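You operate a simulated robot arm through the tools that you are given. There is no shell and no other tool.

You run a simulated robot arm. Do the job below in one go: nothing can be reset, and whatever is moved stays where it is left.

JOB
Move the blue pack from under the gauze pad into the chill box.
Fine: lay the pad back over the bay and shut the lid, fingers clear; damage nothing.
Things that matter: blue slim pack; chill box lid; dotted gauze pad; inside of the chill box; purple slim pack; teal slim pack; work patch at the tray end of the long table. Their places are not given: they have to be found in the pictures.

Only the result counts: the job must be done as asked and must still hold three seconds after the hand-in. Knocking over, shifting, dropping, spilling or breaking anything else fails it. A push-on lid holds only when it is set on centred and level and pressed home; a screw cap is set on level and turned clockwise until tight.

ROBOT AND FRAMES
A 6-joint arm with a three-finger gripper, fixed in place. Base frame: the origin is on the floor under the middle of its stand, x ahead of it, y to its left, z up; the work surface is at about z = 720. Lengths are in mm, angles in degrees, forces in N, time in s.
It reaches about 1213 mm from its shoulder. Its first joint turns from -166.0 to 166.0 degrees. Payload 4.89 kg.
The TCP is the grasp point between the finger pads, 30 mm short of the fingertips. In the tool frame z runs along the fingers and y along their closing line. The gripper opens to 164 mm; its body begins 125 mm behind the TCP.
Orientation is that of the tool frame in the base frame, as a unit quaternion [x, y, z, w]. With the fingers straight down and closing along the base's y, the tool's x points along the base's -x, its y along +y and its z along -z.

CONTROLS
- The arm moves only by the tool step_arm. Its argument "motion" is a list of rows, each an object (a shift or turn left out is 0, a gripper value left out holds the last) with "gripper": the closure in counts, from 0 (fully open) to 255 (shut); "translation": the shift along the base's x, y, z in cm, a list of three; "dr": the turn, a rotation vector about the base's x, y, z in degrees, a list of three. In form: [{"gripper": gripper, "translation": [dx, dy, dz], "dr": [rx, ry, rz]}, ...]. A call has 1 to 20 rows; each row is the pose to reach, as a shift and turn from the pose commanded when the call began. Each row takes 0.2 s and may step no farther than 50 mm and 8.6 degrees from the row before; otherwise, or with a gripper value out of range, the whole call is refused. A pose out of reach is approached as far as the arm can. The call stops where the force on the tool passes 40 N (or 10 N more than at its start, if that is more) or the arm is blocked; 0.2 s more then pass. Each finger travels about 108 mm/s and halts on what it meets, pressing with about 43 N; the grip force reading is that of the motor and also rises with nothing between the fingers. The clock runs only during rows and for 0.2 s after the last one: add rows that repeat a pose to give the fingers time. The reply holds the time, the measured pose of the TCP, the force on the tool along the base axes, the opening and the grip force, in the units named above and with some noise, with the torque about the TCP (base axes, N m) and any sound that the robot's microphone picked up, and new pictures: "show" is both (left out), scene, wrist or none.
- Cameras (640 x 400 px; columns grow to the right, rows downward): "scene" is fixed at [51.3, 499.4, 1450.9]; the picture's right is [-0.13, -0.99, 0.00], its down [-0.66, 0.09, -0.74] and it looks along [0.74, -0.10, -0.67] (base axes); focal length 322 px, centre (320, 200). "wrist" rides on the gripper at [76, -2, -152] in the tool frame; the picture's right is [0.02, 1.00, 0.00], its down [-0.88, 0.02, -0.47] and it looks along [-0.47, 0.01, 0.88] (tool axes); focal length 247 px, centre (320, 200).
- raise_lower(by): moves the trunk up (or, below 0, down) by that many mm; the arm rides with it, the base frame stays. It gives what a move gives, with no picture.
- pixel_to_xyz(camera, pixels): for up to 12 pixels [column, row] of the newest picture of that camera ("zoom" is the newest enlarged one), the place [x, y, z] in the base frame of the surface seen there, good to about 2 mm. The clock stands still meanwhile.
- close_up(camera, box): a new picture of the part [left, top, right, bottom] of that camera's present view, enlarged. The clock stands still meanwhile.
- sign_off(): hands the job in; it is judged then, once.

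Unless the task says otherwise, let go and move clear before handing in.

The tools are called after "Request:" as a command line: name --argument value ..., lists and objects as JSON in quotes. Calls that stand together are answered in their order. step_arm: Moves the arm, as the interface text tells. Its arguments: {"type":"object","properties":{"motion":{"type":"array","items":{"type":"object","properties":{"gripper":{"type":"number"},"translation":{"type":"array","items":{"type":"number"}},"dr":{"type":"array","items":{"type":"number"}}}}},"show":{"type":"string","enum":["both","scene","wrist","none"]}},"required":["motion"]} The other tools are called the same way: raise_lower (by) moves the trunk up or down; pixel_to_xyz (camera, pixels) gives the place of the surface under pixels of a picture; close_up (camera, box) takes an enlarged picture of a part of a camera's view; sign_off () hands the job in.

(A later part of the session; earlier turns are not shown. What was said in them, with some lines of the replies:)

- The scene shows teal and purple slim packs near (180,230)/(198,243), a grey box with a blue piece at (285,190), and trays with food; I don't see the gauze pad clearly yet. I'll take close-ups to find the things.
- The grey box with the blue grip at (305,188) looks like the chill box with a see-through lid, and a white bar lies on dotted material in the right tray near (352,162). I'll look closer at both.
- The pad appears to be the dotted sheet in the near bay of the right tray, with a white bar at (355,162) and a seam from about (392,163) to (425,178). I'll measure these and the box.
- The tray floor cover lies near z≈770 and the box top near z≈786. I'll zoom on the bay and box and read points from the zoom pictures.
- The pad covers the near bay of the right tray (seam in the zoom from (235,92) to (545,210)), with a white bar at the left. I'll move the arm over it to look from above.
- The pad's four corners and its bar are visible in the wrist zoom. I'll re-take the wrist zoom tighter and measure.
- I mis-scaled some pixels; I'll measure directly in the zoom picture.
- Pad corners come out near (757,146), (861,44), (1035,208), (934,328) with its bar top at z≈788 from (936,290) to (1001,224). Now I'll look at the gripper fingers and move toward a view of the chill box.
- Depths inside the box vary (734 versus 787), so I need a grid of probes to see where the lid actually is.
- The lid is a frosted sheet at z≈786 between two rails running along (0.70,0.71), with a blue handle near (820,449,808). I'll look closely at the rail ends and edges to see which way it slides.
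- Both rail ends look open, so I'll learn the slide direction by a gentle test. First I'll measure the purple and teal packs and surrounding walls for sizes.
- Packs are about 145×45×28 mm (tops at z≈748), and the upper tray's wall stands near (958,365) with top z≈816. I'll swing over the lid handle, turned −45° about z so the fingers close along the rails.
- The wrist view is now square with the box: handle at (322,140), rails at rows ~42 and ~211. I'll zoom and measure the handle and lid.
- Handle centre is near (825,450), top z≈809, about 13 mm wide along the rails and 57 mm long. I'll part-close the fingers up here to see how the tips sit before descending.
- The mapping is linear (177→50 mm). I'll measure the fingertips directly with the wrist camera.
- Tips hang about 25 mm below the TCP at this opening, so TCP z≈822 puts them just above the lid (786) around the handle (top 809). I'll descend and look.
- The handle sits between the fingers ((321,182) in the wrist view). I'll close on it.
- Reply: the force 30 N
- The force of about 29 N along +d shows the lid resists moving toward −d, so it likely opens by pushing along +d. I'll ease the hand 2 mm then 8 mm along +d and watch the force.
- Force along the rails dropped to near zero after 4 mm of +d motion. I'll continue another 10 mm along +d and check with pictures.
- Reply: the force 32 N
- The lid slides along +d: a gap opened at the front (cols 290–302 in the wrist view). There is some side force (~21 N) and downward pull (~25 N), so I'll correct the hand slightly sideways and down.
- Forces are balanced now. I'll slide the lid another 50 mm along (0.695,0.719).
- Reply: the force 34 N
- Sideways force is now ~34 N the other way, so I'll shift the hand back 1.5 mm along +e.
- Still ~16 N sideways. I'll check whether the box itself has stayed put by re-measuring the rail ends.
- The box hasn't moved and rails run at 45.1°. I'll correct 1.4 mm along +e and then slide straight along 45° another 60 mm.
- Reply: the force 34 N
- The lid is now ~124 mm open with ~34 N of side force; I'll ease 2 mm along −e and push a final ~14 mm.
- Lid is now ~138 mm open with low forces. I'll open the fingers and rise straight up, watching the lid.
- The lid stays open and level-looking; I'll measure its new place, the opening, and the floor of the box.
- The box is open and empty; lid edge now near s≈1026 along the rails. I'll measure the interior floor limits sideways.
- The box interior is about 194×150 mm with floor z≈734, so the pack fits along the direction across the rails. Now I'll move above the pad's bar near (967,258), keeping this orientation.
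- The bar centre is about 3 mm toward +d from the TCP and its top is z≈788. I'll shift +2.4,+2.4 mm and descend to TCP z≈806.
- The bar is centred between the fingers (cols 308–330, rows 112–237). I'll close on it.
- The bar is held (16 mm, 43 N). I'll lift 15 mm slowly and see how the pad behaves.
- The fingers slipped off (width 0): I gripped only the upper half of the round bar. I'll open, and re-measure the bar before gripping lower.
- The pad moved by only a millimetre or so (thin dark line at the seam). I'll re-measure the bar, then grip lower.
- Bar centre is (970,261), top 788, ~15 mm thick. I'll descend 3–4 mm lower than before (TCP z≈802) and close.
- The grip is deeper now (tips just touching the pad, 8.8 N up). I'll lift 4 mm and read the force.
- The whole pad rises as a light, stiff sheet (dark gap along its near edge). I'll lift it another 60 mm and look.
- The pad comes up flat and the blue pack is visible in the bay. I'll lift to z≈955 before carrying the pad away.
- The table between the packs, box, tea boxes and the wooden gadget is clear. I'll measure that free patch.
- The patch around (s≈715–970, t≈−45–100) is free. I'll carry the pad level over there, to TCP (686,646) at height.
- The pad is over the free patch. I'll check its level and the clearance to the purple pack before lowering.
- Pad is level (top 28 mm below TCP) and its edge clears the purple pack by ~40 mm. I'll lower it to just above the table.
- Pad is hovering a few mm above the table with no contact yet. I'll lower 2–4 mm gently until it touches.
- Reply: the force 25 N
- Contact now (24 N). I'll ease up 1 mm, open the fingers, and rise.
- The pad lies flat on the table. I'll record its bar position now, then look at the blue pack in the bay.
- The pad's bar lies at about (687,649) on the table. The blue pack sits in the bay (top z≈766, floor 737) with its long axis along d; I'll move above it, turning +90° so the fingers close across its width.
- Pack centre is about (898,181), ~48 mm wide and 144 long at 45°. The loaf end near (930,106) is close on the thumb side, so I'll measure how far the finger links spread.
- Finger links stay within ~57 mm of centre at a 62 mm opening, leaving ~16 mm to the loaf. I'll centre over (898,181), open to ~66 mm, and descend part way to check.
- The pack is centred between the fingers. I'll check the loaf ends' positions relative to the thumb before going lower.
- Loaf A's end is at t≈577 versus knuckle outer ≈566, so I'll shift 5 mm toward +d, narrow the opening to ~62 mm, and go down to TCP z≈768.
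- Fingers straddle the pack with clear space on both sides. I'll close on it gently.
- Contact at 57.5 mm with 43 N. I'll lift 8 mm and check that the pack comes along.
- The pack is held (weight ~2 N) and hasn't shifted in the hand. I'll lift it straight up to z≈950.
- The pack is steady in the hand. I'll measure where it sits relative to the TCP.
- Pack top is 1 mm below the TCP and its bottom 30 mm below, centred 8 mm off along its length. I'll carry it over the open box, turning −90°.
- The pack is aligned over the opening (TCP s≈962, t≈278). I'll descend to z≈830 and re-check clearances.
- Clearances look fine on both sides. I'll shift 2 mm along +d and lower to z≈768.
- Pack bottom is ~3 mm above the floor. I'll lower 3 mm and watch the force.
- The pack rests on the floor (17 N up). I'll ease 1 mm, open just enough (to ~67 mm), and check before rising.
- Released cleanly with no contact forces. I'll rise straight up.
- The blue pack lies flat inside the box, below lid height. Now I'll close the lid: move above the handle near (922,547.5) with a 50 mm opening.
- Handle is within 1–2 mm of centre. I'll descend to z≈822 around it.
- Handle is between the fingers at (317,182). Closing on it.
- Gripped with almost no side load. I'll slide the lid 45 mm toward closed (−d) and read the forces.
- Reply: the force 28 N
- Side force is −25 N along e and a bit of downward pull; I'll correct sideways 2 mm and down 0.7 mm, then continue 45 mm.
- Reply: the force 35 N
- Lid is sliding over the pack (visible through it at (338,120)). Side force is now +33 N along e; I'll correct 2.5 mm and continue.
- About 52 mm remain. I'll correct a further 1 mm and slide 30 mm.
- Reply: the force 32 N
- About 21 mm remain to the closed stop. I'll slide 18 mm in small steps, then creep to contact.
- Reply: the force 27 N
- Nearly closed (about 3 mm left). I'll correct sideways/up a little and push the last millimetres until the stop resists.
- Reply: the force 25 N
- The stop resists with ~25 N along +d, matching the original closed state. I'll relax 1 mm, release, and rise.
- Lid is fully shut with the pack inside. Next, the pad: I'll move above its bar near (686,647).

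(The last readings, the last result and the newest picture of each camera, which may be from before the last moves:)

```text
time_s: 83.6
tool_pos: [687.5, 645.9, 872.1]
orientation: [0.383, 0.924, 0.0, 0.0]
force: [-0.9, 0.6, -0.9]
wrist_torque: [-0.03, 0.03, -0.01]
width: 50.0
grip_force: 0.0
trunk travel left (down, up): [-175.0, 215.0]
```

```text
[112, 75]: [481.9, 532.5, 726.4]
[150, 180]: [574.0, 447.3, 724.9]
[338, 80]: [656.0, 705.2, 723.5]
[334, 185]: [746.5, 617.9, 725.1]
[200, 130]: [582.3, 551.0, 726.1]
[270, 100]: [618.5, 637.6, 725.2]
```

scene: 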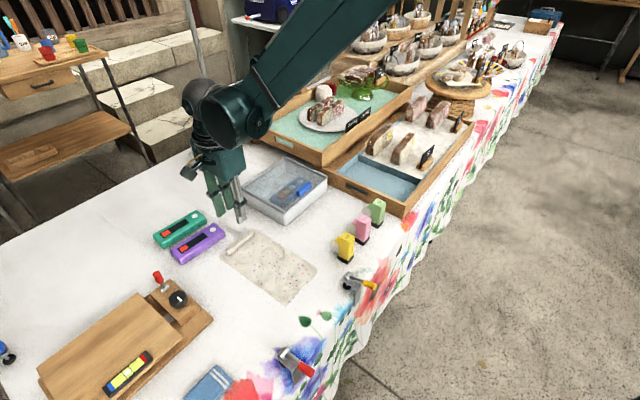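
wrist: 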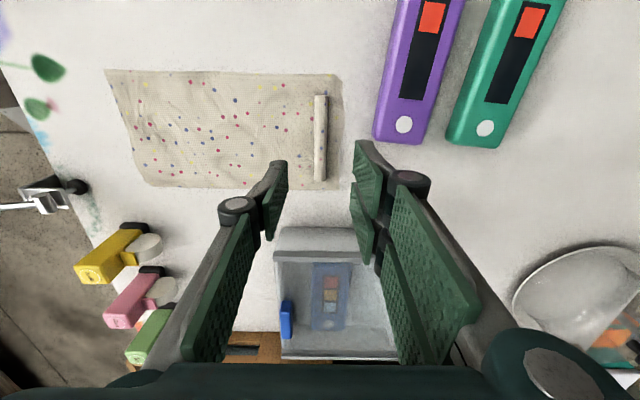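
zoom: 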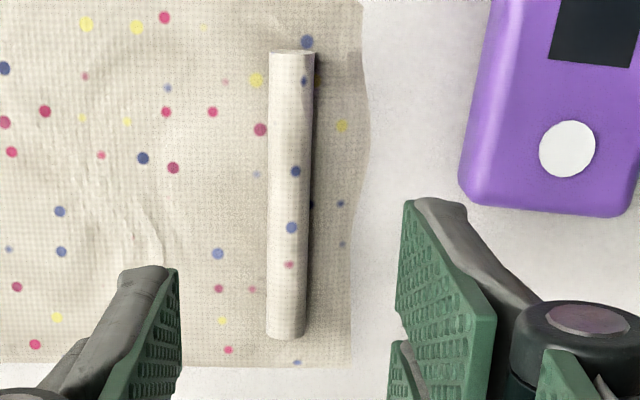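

The bar's centre is within ~1–2 mm of the hand (s≈945 vs 943). I'll shift 1 mm along +d and descend to TCP z≈754, then close.

Request:
step_arm --motion '[{"translation": [0.07, 0.07, -3]}, {"translation": [0.07, 0.07, -6.5]}, {"translation": [0.07, 0.07, -9.5]}, {"translation": [0.07, 0.07, -11.2]}, {"translation": [0.07, 0.07, -11.8]}, {"translation": [0.07, 0.07, -11.8]}]' --show "wrist"

```text
time_s: 85.0
tool_pos: [687.7, 647.5, 755.9]
orientation: [0.383, 0.924, 0.0, 0.0]
force: [0.7, 0.8, 3.2]
wrist_torque: [-0.04, 0.07, 0.0]
width: 50.0
grip_force: 0.0
trunk travel left (down, up): [-175.0, 215.0]
```

wrist: 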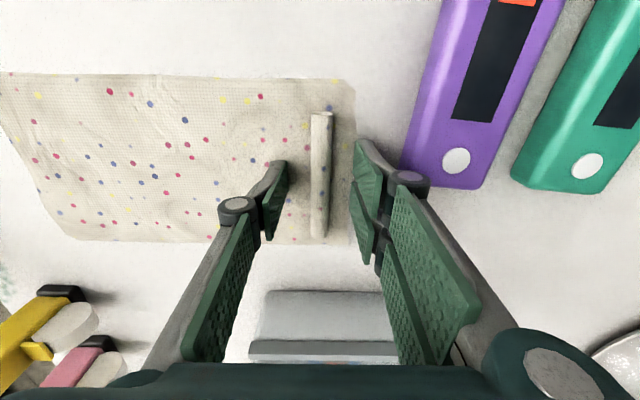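

The bar is centred between the fingers (cols 310–332). Closing now.

Request:
step_arm --motion '[{"gripper": 205}, {"gripper": 230}, {"gripper": 255}, {"gripper": 255}, {"gripper": 255}]' --show "wrist"

Request:
close_up --camera "scene" --box '[180, 190, 330, 310]'

```text
time_s: 86.2
tool_pos: [687.6, 648.1, 754.6]
orientation: [0.382, 0.924, 0.0, 0.0]
force: [-0.8, 0.3, 0.3]
wrist_torque: [0.02, -0.01, -0.02]
width: 16.1
grip_force: 42.8
trunk travel left (down, up): [-175.0, 215.0]
```

wrist: 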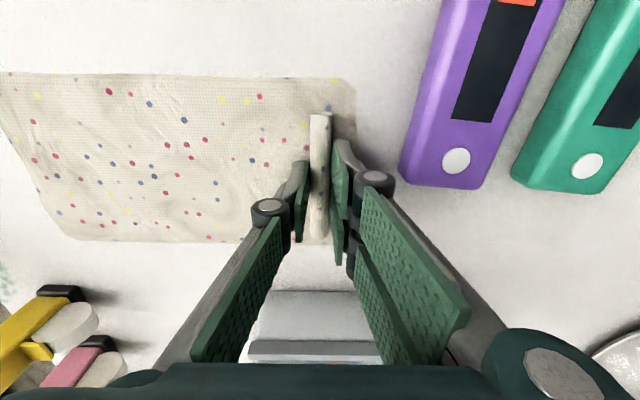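

```text
3.33 times, centred on (255, 250) of scene
```

zoom: 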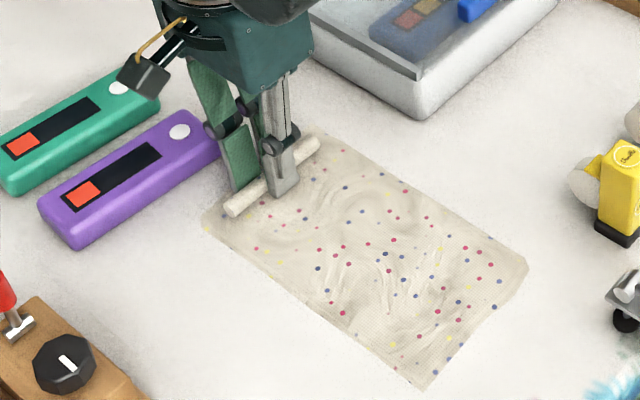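

The grip is on, but slightly higher than the one that held before. I'll loosen, lower ~1.2 mm, and re-close so the tips just touch the pad.

Request:
step_arm --motion '[{"gripper": 215}, {"gripper": 215, "translation": [0, 0, -0.08]}, {"gripper": 215, "translation": [0, 0, -0.13]}, {"gripper": 255, "translation": [0, 0, -0.13]}, {"gripper": 255, "translation": [0, 0, -0.13]}, {"gripper": 255, "translation": [0, 0, -0.13]}]' --show "none"

```text
time_s: 87.6
tool_pos: [687.0, 647.3, 754.0]
orientation: [0.382, 0.924, 0.0, 0.0]
force: [-2.4, -2.0, 15.6]
wrist_torque: [0.01, 0.05, -0.04]
width: 16.4
grip_force: 43.0
trunk travel left (down, up): [-175.0, 215.0]
```

Tips now touch the pad (15 N up) with the bar well held. I'll lift gently 10 mm and check.

Request:
step_arm --motion '[{"translation": [0, 0, 0.2]}, {"translation": [0, 0, 0.4]}, {"translation": [0, 0, 0.7]}, {"translation": [0, 0, 1.0]}, {"translation": [0, 0, 1.0]}]' --show "both"

Request:
close_up --camera "scene" --box '[180, 190, 330, 310]'

```text
time_s: 88.8
tool_pos: [687.5, 648.2, 763.0]
orientation: [0.383, 0.924, 0.001, 0.0]
force: [-0.4, -0.4, 0.0]
wrist_torque: [0.06, -0.05, 0.01]
width: 16.2
grip_force: 43.3
trunk travel left (down, up): [-175.0, 215.0]
```

scene: 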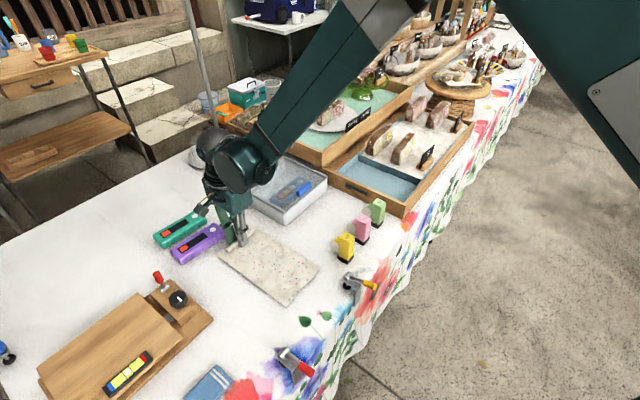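
wrist: 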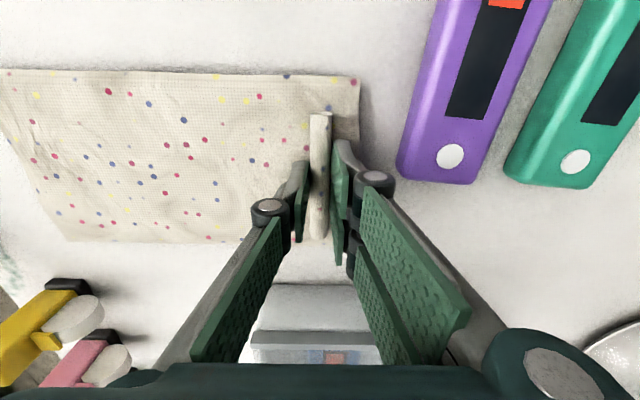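

```text
3.33 times, centred on (255, 250) of scene
```

zoom: 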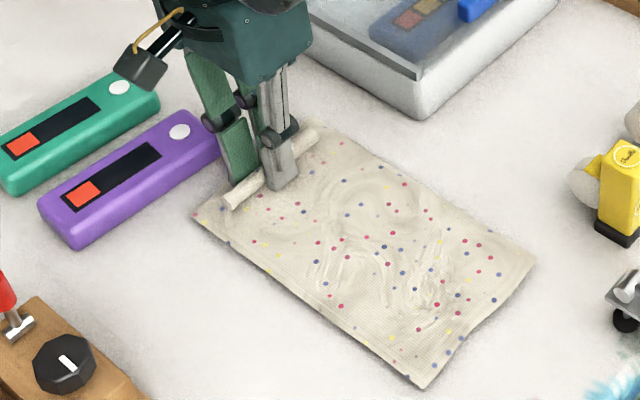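

The pad is lifted flat. I'll raise it to z≈955.

Request:
step_arm --motion '[{"translation": [0, 0, 1]}, {"translation": [0, 0, 3]}, {"translation": [0, 0, 5.5]}, {"translation": [0, 0, 8]}, {"translation": [0, 0, 10.5]}, {"translation": [0, 0, 13]}, {"translation": [0, 0, 15.5]}, {"translation": [0, 0, 18]}, {"translation": [0, 0, 19.2]}, {"translation": [0, 0, 19.2]}]' --show "wrist"

Request:
pixel_to_xyz --camera "wrist" --pixels '[[10, 90], [70, 235], [150, 150], [250, 100], [350, 90], [319, 120], [319, 225], [5, 75], [352, 78], [345, 120]]'

```text
time_s: 91.0
tool_pos: [687.4, 649.0, 954.8]
orientation: [0.382, 0.924, 0.0, -0.001]
force: [0.7, -0.2, -0.9]
wrist_torque: [0.07, -0.06, 0.02]
width: 16.2
grip_force: 42.8
trunk travel left (down, up): [-175.0, 215.0]
```

wrist: 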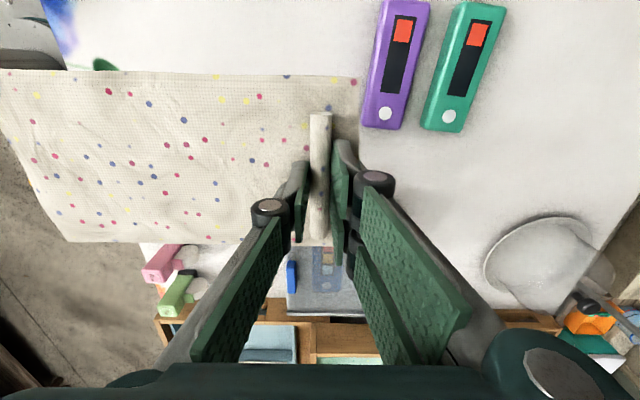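

```text
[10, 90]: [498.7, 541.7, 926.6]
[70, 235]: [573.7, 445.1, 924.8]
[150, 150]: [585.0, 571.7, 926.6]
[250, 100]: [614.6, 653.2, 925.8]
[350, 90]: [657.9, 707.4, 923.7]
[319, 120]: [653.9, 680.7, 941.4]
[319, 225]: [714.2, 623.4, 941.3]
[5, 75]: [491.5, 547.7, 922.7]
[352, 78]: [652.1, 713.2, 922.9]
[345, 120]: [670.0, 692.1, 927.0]
```

The pad sits in the hand exactly as before and is level. I'll carry it back over the bay.

Request:
step_arm --motion '[{"translation": [0.5, -0.7, 0]}, {"translation": [1.5, -2.0, 0]}, {"translation": [2.9, -3.9, 0]}, {"translation": [4.5, -6.1, 0]}, {"translation": [6.2, -8.4, 0]}, {"translation": [8, -10.9, 0]}, {"translation": [9.8, -13.4, 0]}, {"translation": [11.6, -15.9, 0]}, {"translation": [13.4, -18.4, 0]}, {"translation": [15.2, -20.8, 0]}, {"translation": [17, -23.3, 0]}, {"translation": [18.8, -25.8, 0]}, {"translation": [20.6, -28.2, 0]}, {"translation": [22.4, -30.7, 0]}, {"translation": [24.2, -33.1, 0]}, {"translation": [25.8, -35.3, 0]}, {"translation": [27.2, -37.2, 0]}, {"translation": [28.1, -38.4, 0]}, {"translation": [28.4, -38.85, 0]}, {"translation": [28.4, -38.85, 0]}]' --show "both"

```text
time_s: 95.2
tool_pos: [973.0, 260.2, 955.3]
orientation: [0.383, 0.924, 0.0, 0.0]
force: [-0.4, 0.0, -1.5]
wrist_torque: [0.04, -0.03, 0.01]
width: 16.0
grip_force: 42.8
trunk travel left (down, up): [-175.0, 215.0]
```

scene: 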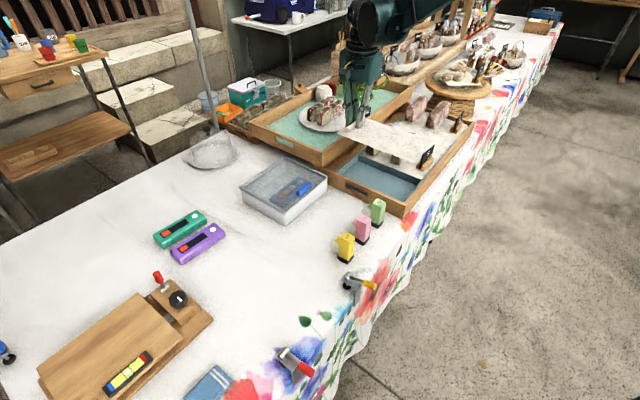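
wrist: 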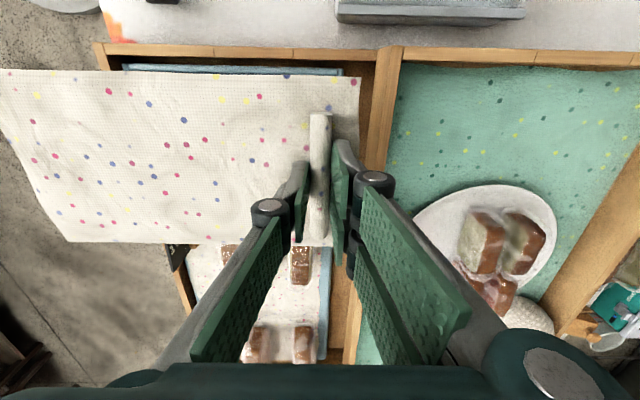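

Image matches the one taken on lifting. I'll lower to z≈873 and compare with the earlier view at that height.

Request:
step_arm --motion '[{"translation": [0, 0, -1]}, {"translation": [0, 0, -2.5]}, {"translation": [0, 0, -4]}, {"translation": [0, 0, -5.5]}, {"translation": [0, 0, -7]}, {"translation": [0, 0, -8.1]}, {"translation": [0, 0, -8.1]}]' --show "both"

Request:
close_up --camera "scene" --box '[315, 120, 455, 220]'

```text
time_s: 96.8
tool_pos: [971.9, 260.0, 873.1]
orientation: [0.382, 0.924, -0.001, 0.0]
force: [0.0, 1.0, -0.6]
wrist_torque: [0.03, -0.01, -0.02]
width: 15.7
grip_force: 43.0
trunk travel left (down, up): [-175.0, 215.0]
```

scene: 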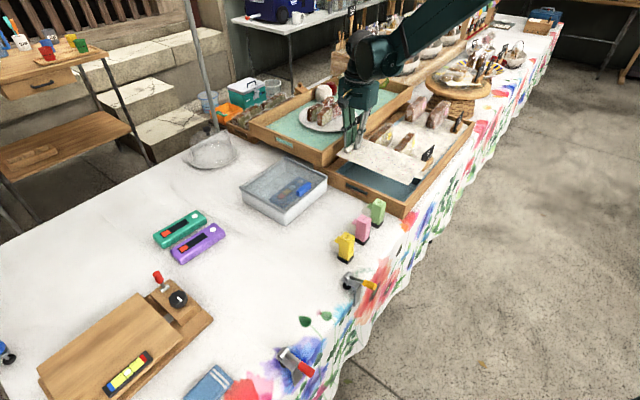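
wrist: 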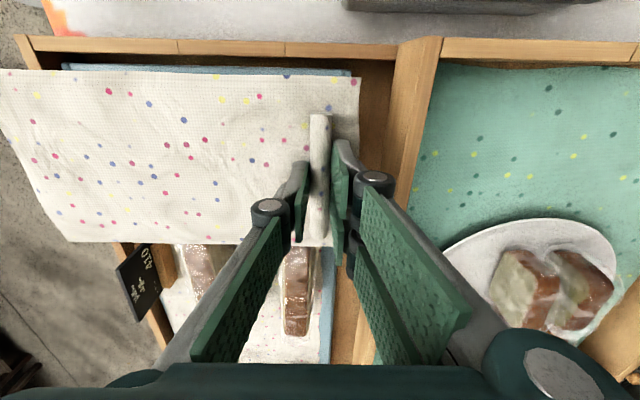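

```text
4.00 times, centred on (385, 170) of scene
```

zoom: 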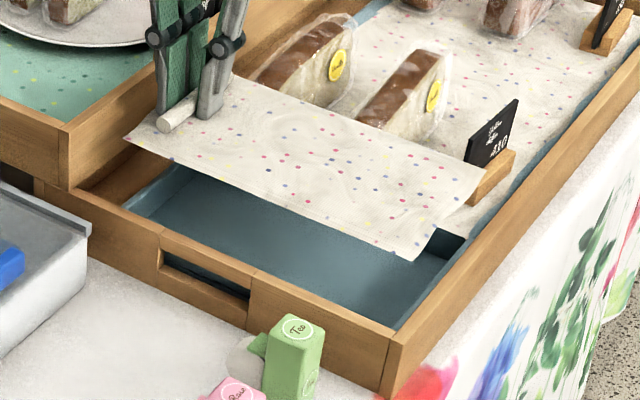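

The view matches the lift-off view within about a millimetre. I'll lower the pad to just above the bay rim.

Request:
step_arm --motion '[{"translation": [0, 0, -1]}, {"translation": [0, 0, -2.2]}, {"translation": [0, 0, -3.4]}, {"translation": [0, 0, -4.6]}, {"translation": [0, 0, -5.6]}, {"translation": [0, 0, -6.3]}, {"translation": [0, 0, -6.3]}]' --show "both"

Request:
close_up --camera "scene" --box '[325, 140, 435, 215]'

Request:
close_up --camera "wrist" --box '[0, 40, 380, 280]'

```text
time_s: 98.4
tool_pos: [970.5, 259.3, 809.1]
orientation: [0.382, 0.924, 0.001, 0.001]
force: [0.5, -0.7, -1.0]
wrist_torque: [0.03, -0.02, -0.03]
width: 16.2
grip_force: 42.7
trunk travel left (down, up): [-175.0, 215.0]
```

scene: 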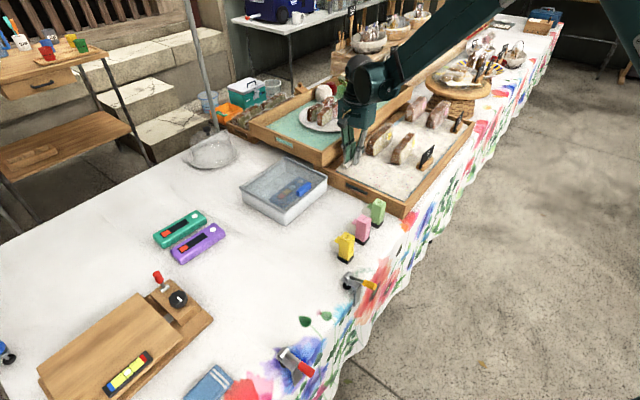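
wrist: 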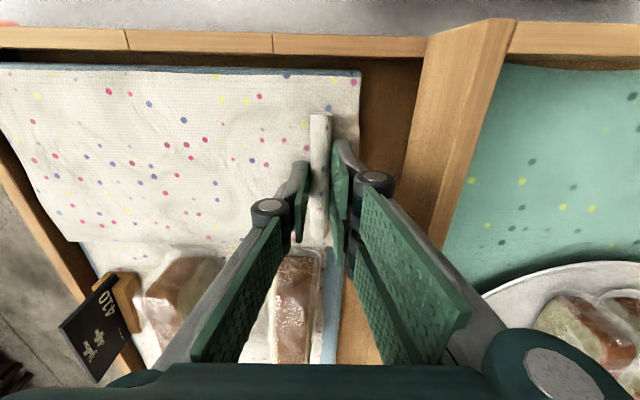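

```text
5.33 times, centred on (380, 178) of scene
```

zoom: 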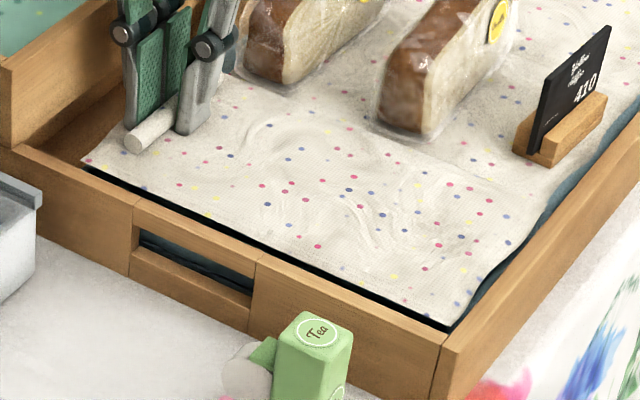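

```text
1.67 times, centred on (190, 160) of wrist
```

zoom: 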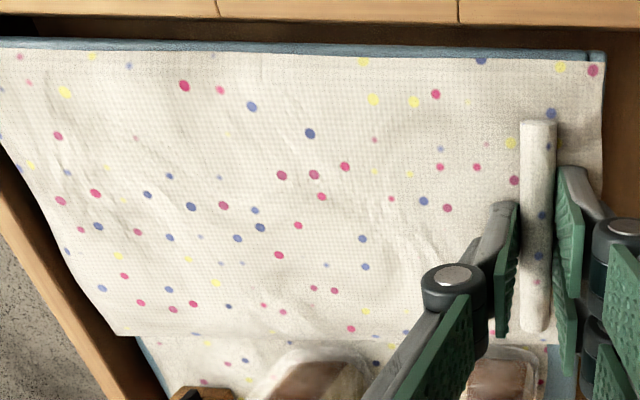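

Pad is aligned over the bay, a few mm above the rim. I'll lower in small steps until it touches.

Request:
step_arm --motion '[{"translation": [0, 0, -0.15]}, {"translation": [0, 0, -0.3]}, {"translation": [0, 0, -0.5]}, {"translation": [0, 0, -0.5]}]' --show "none"

```text
time_s: 99.4
tool_pos: [971.0, 259.3, 805.3]
orientation: [0.383, 0.924, 0.0, 0.0]
force: [0.9, -0.5, -0.7]
wrist_torque: [0.04, -0.06, 0.01]
width: 16.1
grip_force: 43.5
trunk travel left (down, up): [-175.0, 215.0]
```

Request:
step_arm --motion '[{"translation": [0, 0, -0.1]}, {"translation": [0, 0, -0.2]}, {"translation": [0, 0, -0.2]}]' --show "none"

```text
time_s: 100.2
tool_pos: [970.7, 258.9, 803.0]
orientation: [0.383, 0.924, 0.0, 0.0]
force: [0.0, 0.7, -1.2]
wrist_torque: [0.04, -0.04, -0.01]
width: 15.8
grip_force: 42.8
trunk travel left (down, up): [-175.0, 215.0]
```

Request:
step_arm --motion '[{"translation": [0, 0, -0.1]}, {"translation": [0, 0, -0.15]}, {"translation": [0, 0, -0.15]}]' --show "both"

Request:
close_up --camera "scene" --box '[325, 140, 435, 215]'

Request:
close_up --camera "wrist" --box '[0, 40, 380, 280]'

```text
time_s: 101.0
tool_pos: [970.8, 260.3, 802.6]
orientation: [0.383, 0.924, 0.0, 0.0]
force: [-0.5, 0.5, -0.3]
wrist_torque: [0.04, -0.01, 0.02]
width: 16.1
grip_force: 42.5
trunk travel left (down, up): [-175.0, 215.0]
```

scene: 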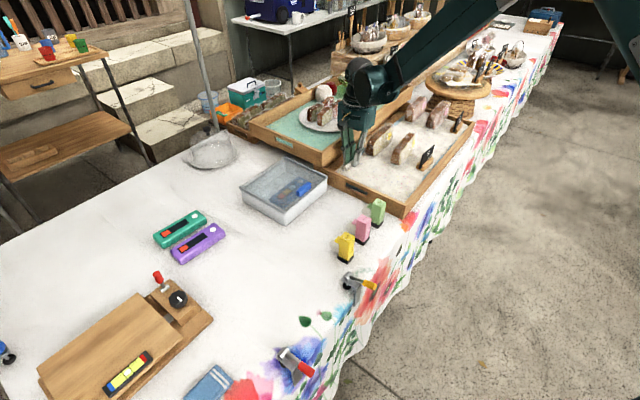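
wrist: 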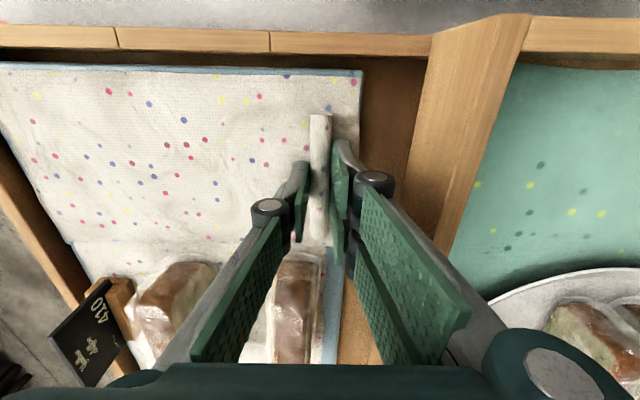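

```text
5.33 times, centred on (380, 178) of scene
```

zoom: 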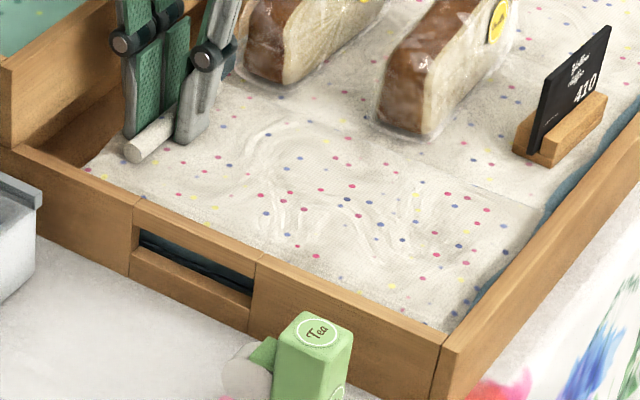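

```text
1.67 times, centred on (190, 160) of wrist
```

zoom: 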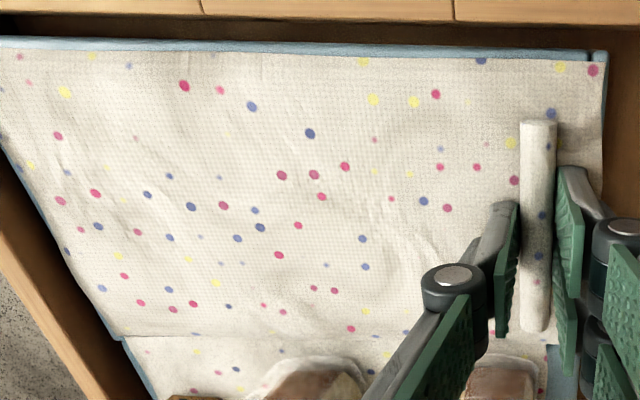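

The pad looks seated as in the original picture, with no contact force yet. I'll lower another 1–1.5 mm to touch.

Request:
step_arm --motion '[{"translation": [0, 0, -0.07]}, {"translation": [0, 0, -0.14]}, {"translation": [0, 0, -0.14]}]' --show "none"

```text
time_s: 101.8
tool_pos: [972.4, 258.6, 801.2]
orientation: [0.383, 0.924, 0.0, 0.0]
force: [1.9, -2.3, 8.6]
wrist_torque: [0.1, -0.01, -0.09]
width: 16.0
grip_force: 42.9
trunk travel left (down, up): [-175.0, 215.0]
```

Contact at 8.6 N: the pad rests on the rim. I'll open slowly, then rise straight up.

Request:
step_arm --motion '[{"translation": [0, 0, 0.04]}, {"gripper": 235, "translation": [0, 0, 0.06]}, {"gripper": 220, "translation": [0, 0, 0.1]}, {"gripper": 200, "translation": [0, 0, 0.2]}, {"gripper": 177, "translation": [0, 0, 0.3]}, {"gripper": 177, "translation": [0, 0, 0.3]}, {"gripper": 177, "translation": [0, 0, 1.5]}, {"gripper": 177, "translation": [0, 0, 4]}, {"gripper": 177, "translation": [0, 0, 7.5]}, {"gripper": 177, "translation": [0, 0, 11]}, {"gripper": 177, "translation": [0, 0, 15]}, {"gripper": 177, "translation": [0, 0, 15]}]' --show "both"

Request:
close_up --camera "scene" --box '[325, 140, 435, 215]'

Request:
close_up --camera "wrist" --box '[100, 45, 420, 245]'

Request:
pixel_to_xyz --camera "zoom" --pixels '[[62, 48], [125, 262], [480, 265], [485, 55], [445, 100], [445, 170], [443, 240], [100, 150], [250, 150], [350, 100], [300, 230], [200, 60]]'

```text
time_s: 104.4
tool_pos: [972.4, 258.9, 951.3]
orientation: [0.382, 0.924, 0.001, 0.0]
force: [-0.1, 0.3, 0.2]
wrist_torque: [0.03, -0.08, 0.03]
width: 50.5
grip_force: 0.1
trunk travel left (down, up): [-175.0, 215.0]
```

scene: 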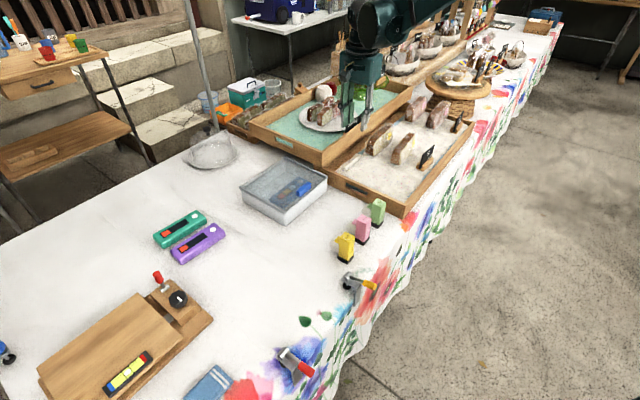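
wrist: 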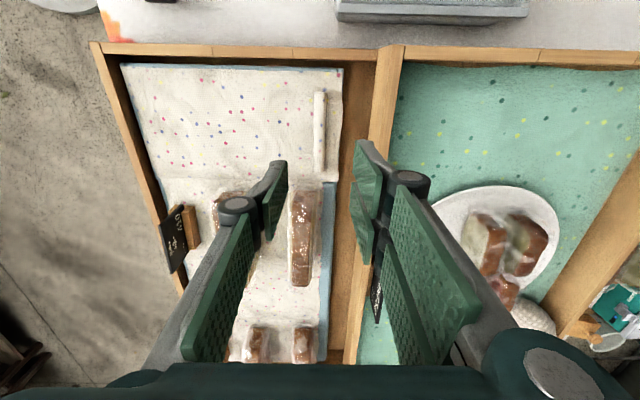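

```text
5.33 times, centred on (380, 178) of scene
```

zoom: 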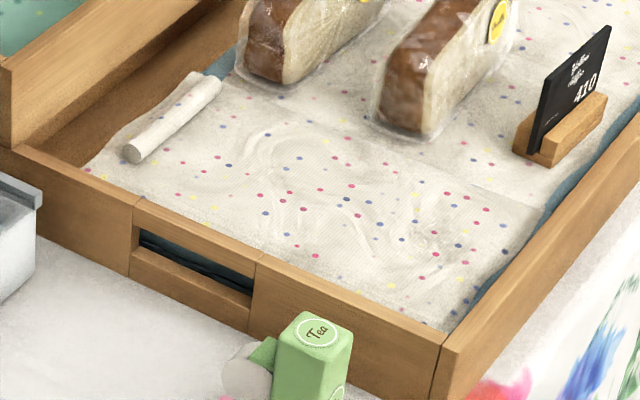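

```text
2.00 times, centred on (260, 145) of wrist
```

zoom: 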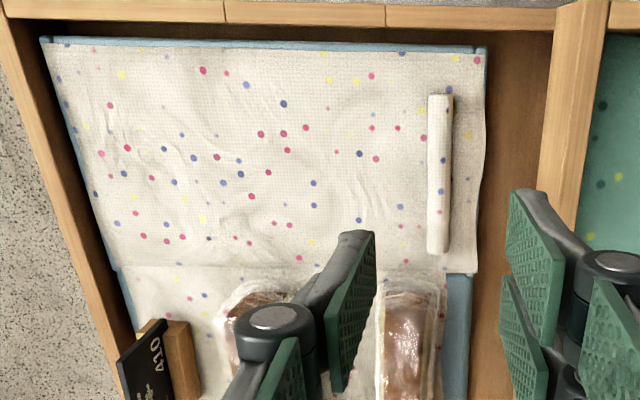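

```text
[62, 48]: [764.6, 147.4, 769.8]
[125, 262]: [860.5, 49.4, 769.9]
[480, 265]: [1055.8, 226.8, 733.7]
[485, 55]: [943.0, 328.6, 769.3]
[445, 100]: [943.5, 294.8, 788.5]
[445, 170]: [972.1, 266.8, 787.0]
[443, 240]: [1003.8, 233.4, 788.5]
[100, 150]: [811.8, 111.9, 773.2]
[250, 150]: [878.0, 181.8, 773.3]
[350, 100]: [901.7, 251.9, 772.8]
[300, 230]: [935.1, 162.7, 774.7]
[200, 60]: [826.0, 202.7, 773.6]
```

The pad is back as it started (z≈773, same border all round). I'll withdraw the arm high and toward the start pose, then do a last check.

Request:
step_arm --motion '[{"translation": [0, 0, 4]}, {"translation": [-1, 0.5, 8]}, {"translation": [-4, 1, 11]}, {"translation": [-8, 2, 12]}, {"translation": [-12, 3, 12]}, {"translation": [-16, 4, 12]}, {"translation": [-20, 5, 12]}, {"translation": [-24, 6, 12]}, {"translation": [-28, 7, 12]}, {"translation": [-32, 8, 12]}, {"translation": [-34, 9, 12]}, {"translation": [-34, 9, 12]}]' --show "both"

Request:
close_up --camera "scene" --box '[235, 150, 335, 225]'

Request:
close_up --camera "scene" --box '[310, 120, 460, 220]'

Request:
close_up --camera "scene" --box '[140, 120, 400, 290]'

```text
time_s: 107.0
tool_pos: [630.0, 348.6, 1069.4]
orientation: [0.383, 0.924, -0.001, 0.0]
force: [-0.4, -0.4, 0.4]
wrist_torque: [0.01, -0.08, 0.03]
width: 50.0
grip_force: 0.1
trunk travel left (down, up): [-175.0, 215.0]
```

scene: 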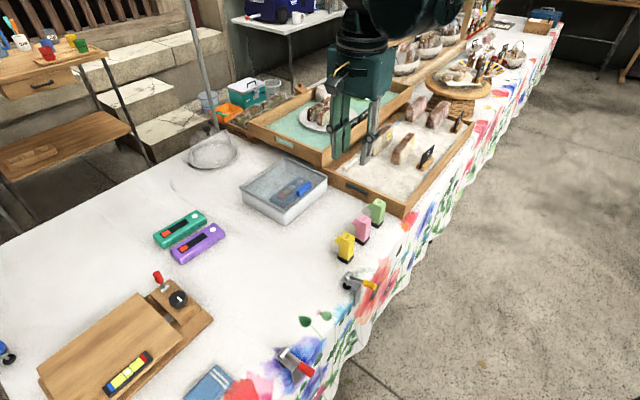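
wrist: 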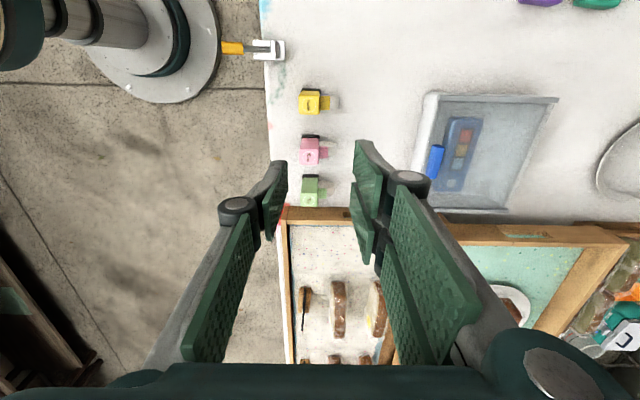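

```text
5.33 times, centred on (285, 188) of scene
```

zoom: 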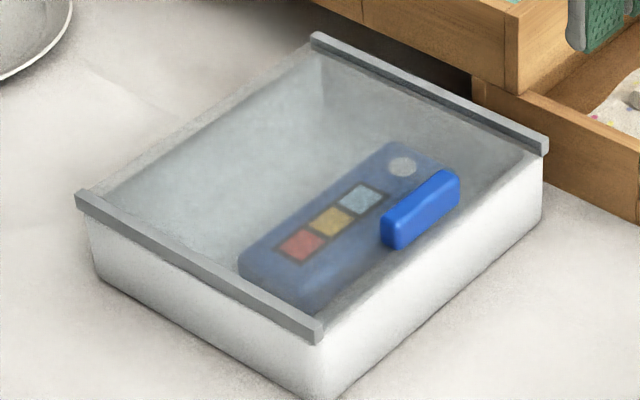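

```text
4.00 times, centred on (385, 170) of scene
```

zoom: 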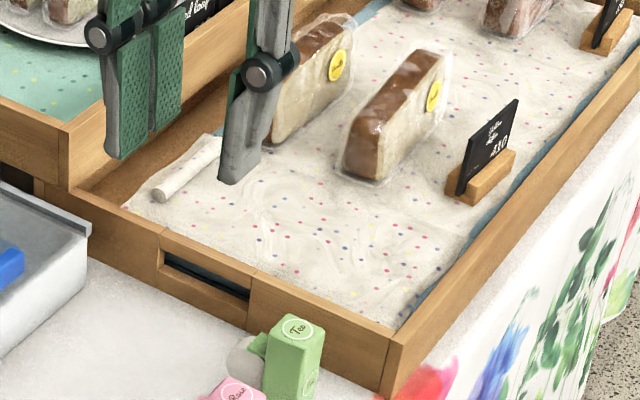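

```text
2.35 times, centred on (270, 205) of scene
```

zoom: 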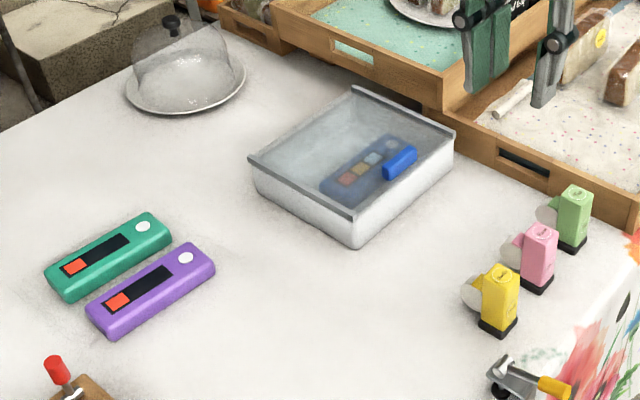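

The final pictures agree with the start. The lid handle is at the same zoom pixels (381–460, 170–250) and the blue pack shows inside the shut box. The pad's bar and edges are back in place, the teal and purple packs and tea boxes haven't moved, and the hand is clear. Handing in.

Request:
sign_off

```text
The job is handed in.
```

The blue pack is in the chill box with the lid shut, and the gauze pad is back over the bay. I've handed the job in, but I got no result back beyond confirmation that it was received.

- **Lid:** it slides on rails. I pushed it closed until it met its stop with about 25 N, as it did at the start, and the handle is back where it began.
- **Pad:** my first grip on its bar slipped and nudged it about a millimetre. The second grip held. I set the pad on the clear part of the table while I moved the pack, then laid it back level, with its edges and bar where they were at first.
- **Everything else:** in the last pictures the purple and teal packs, the tea boxes and the loaves look unmoved. The arm is up and clear, with nothing in the fingers.
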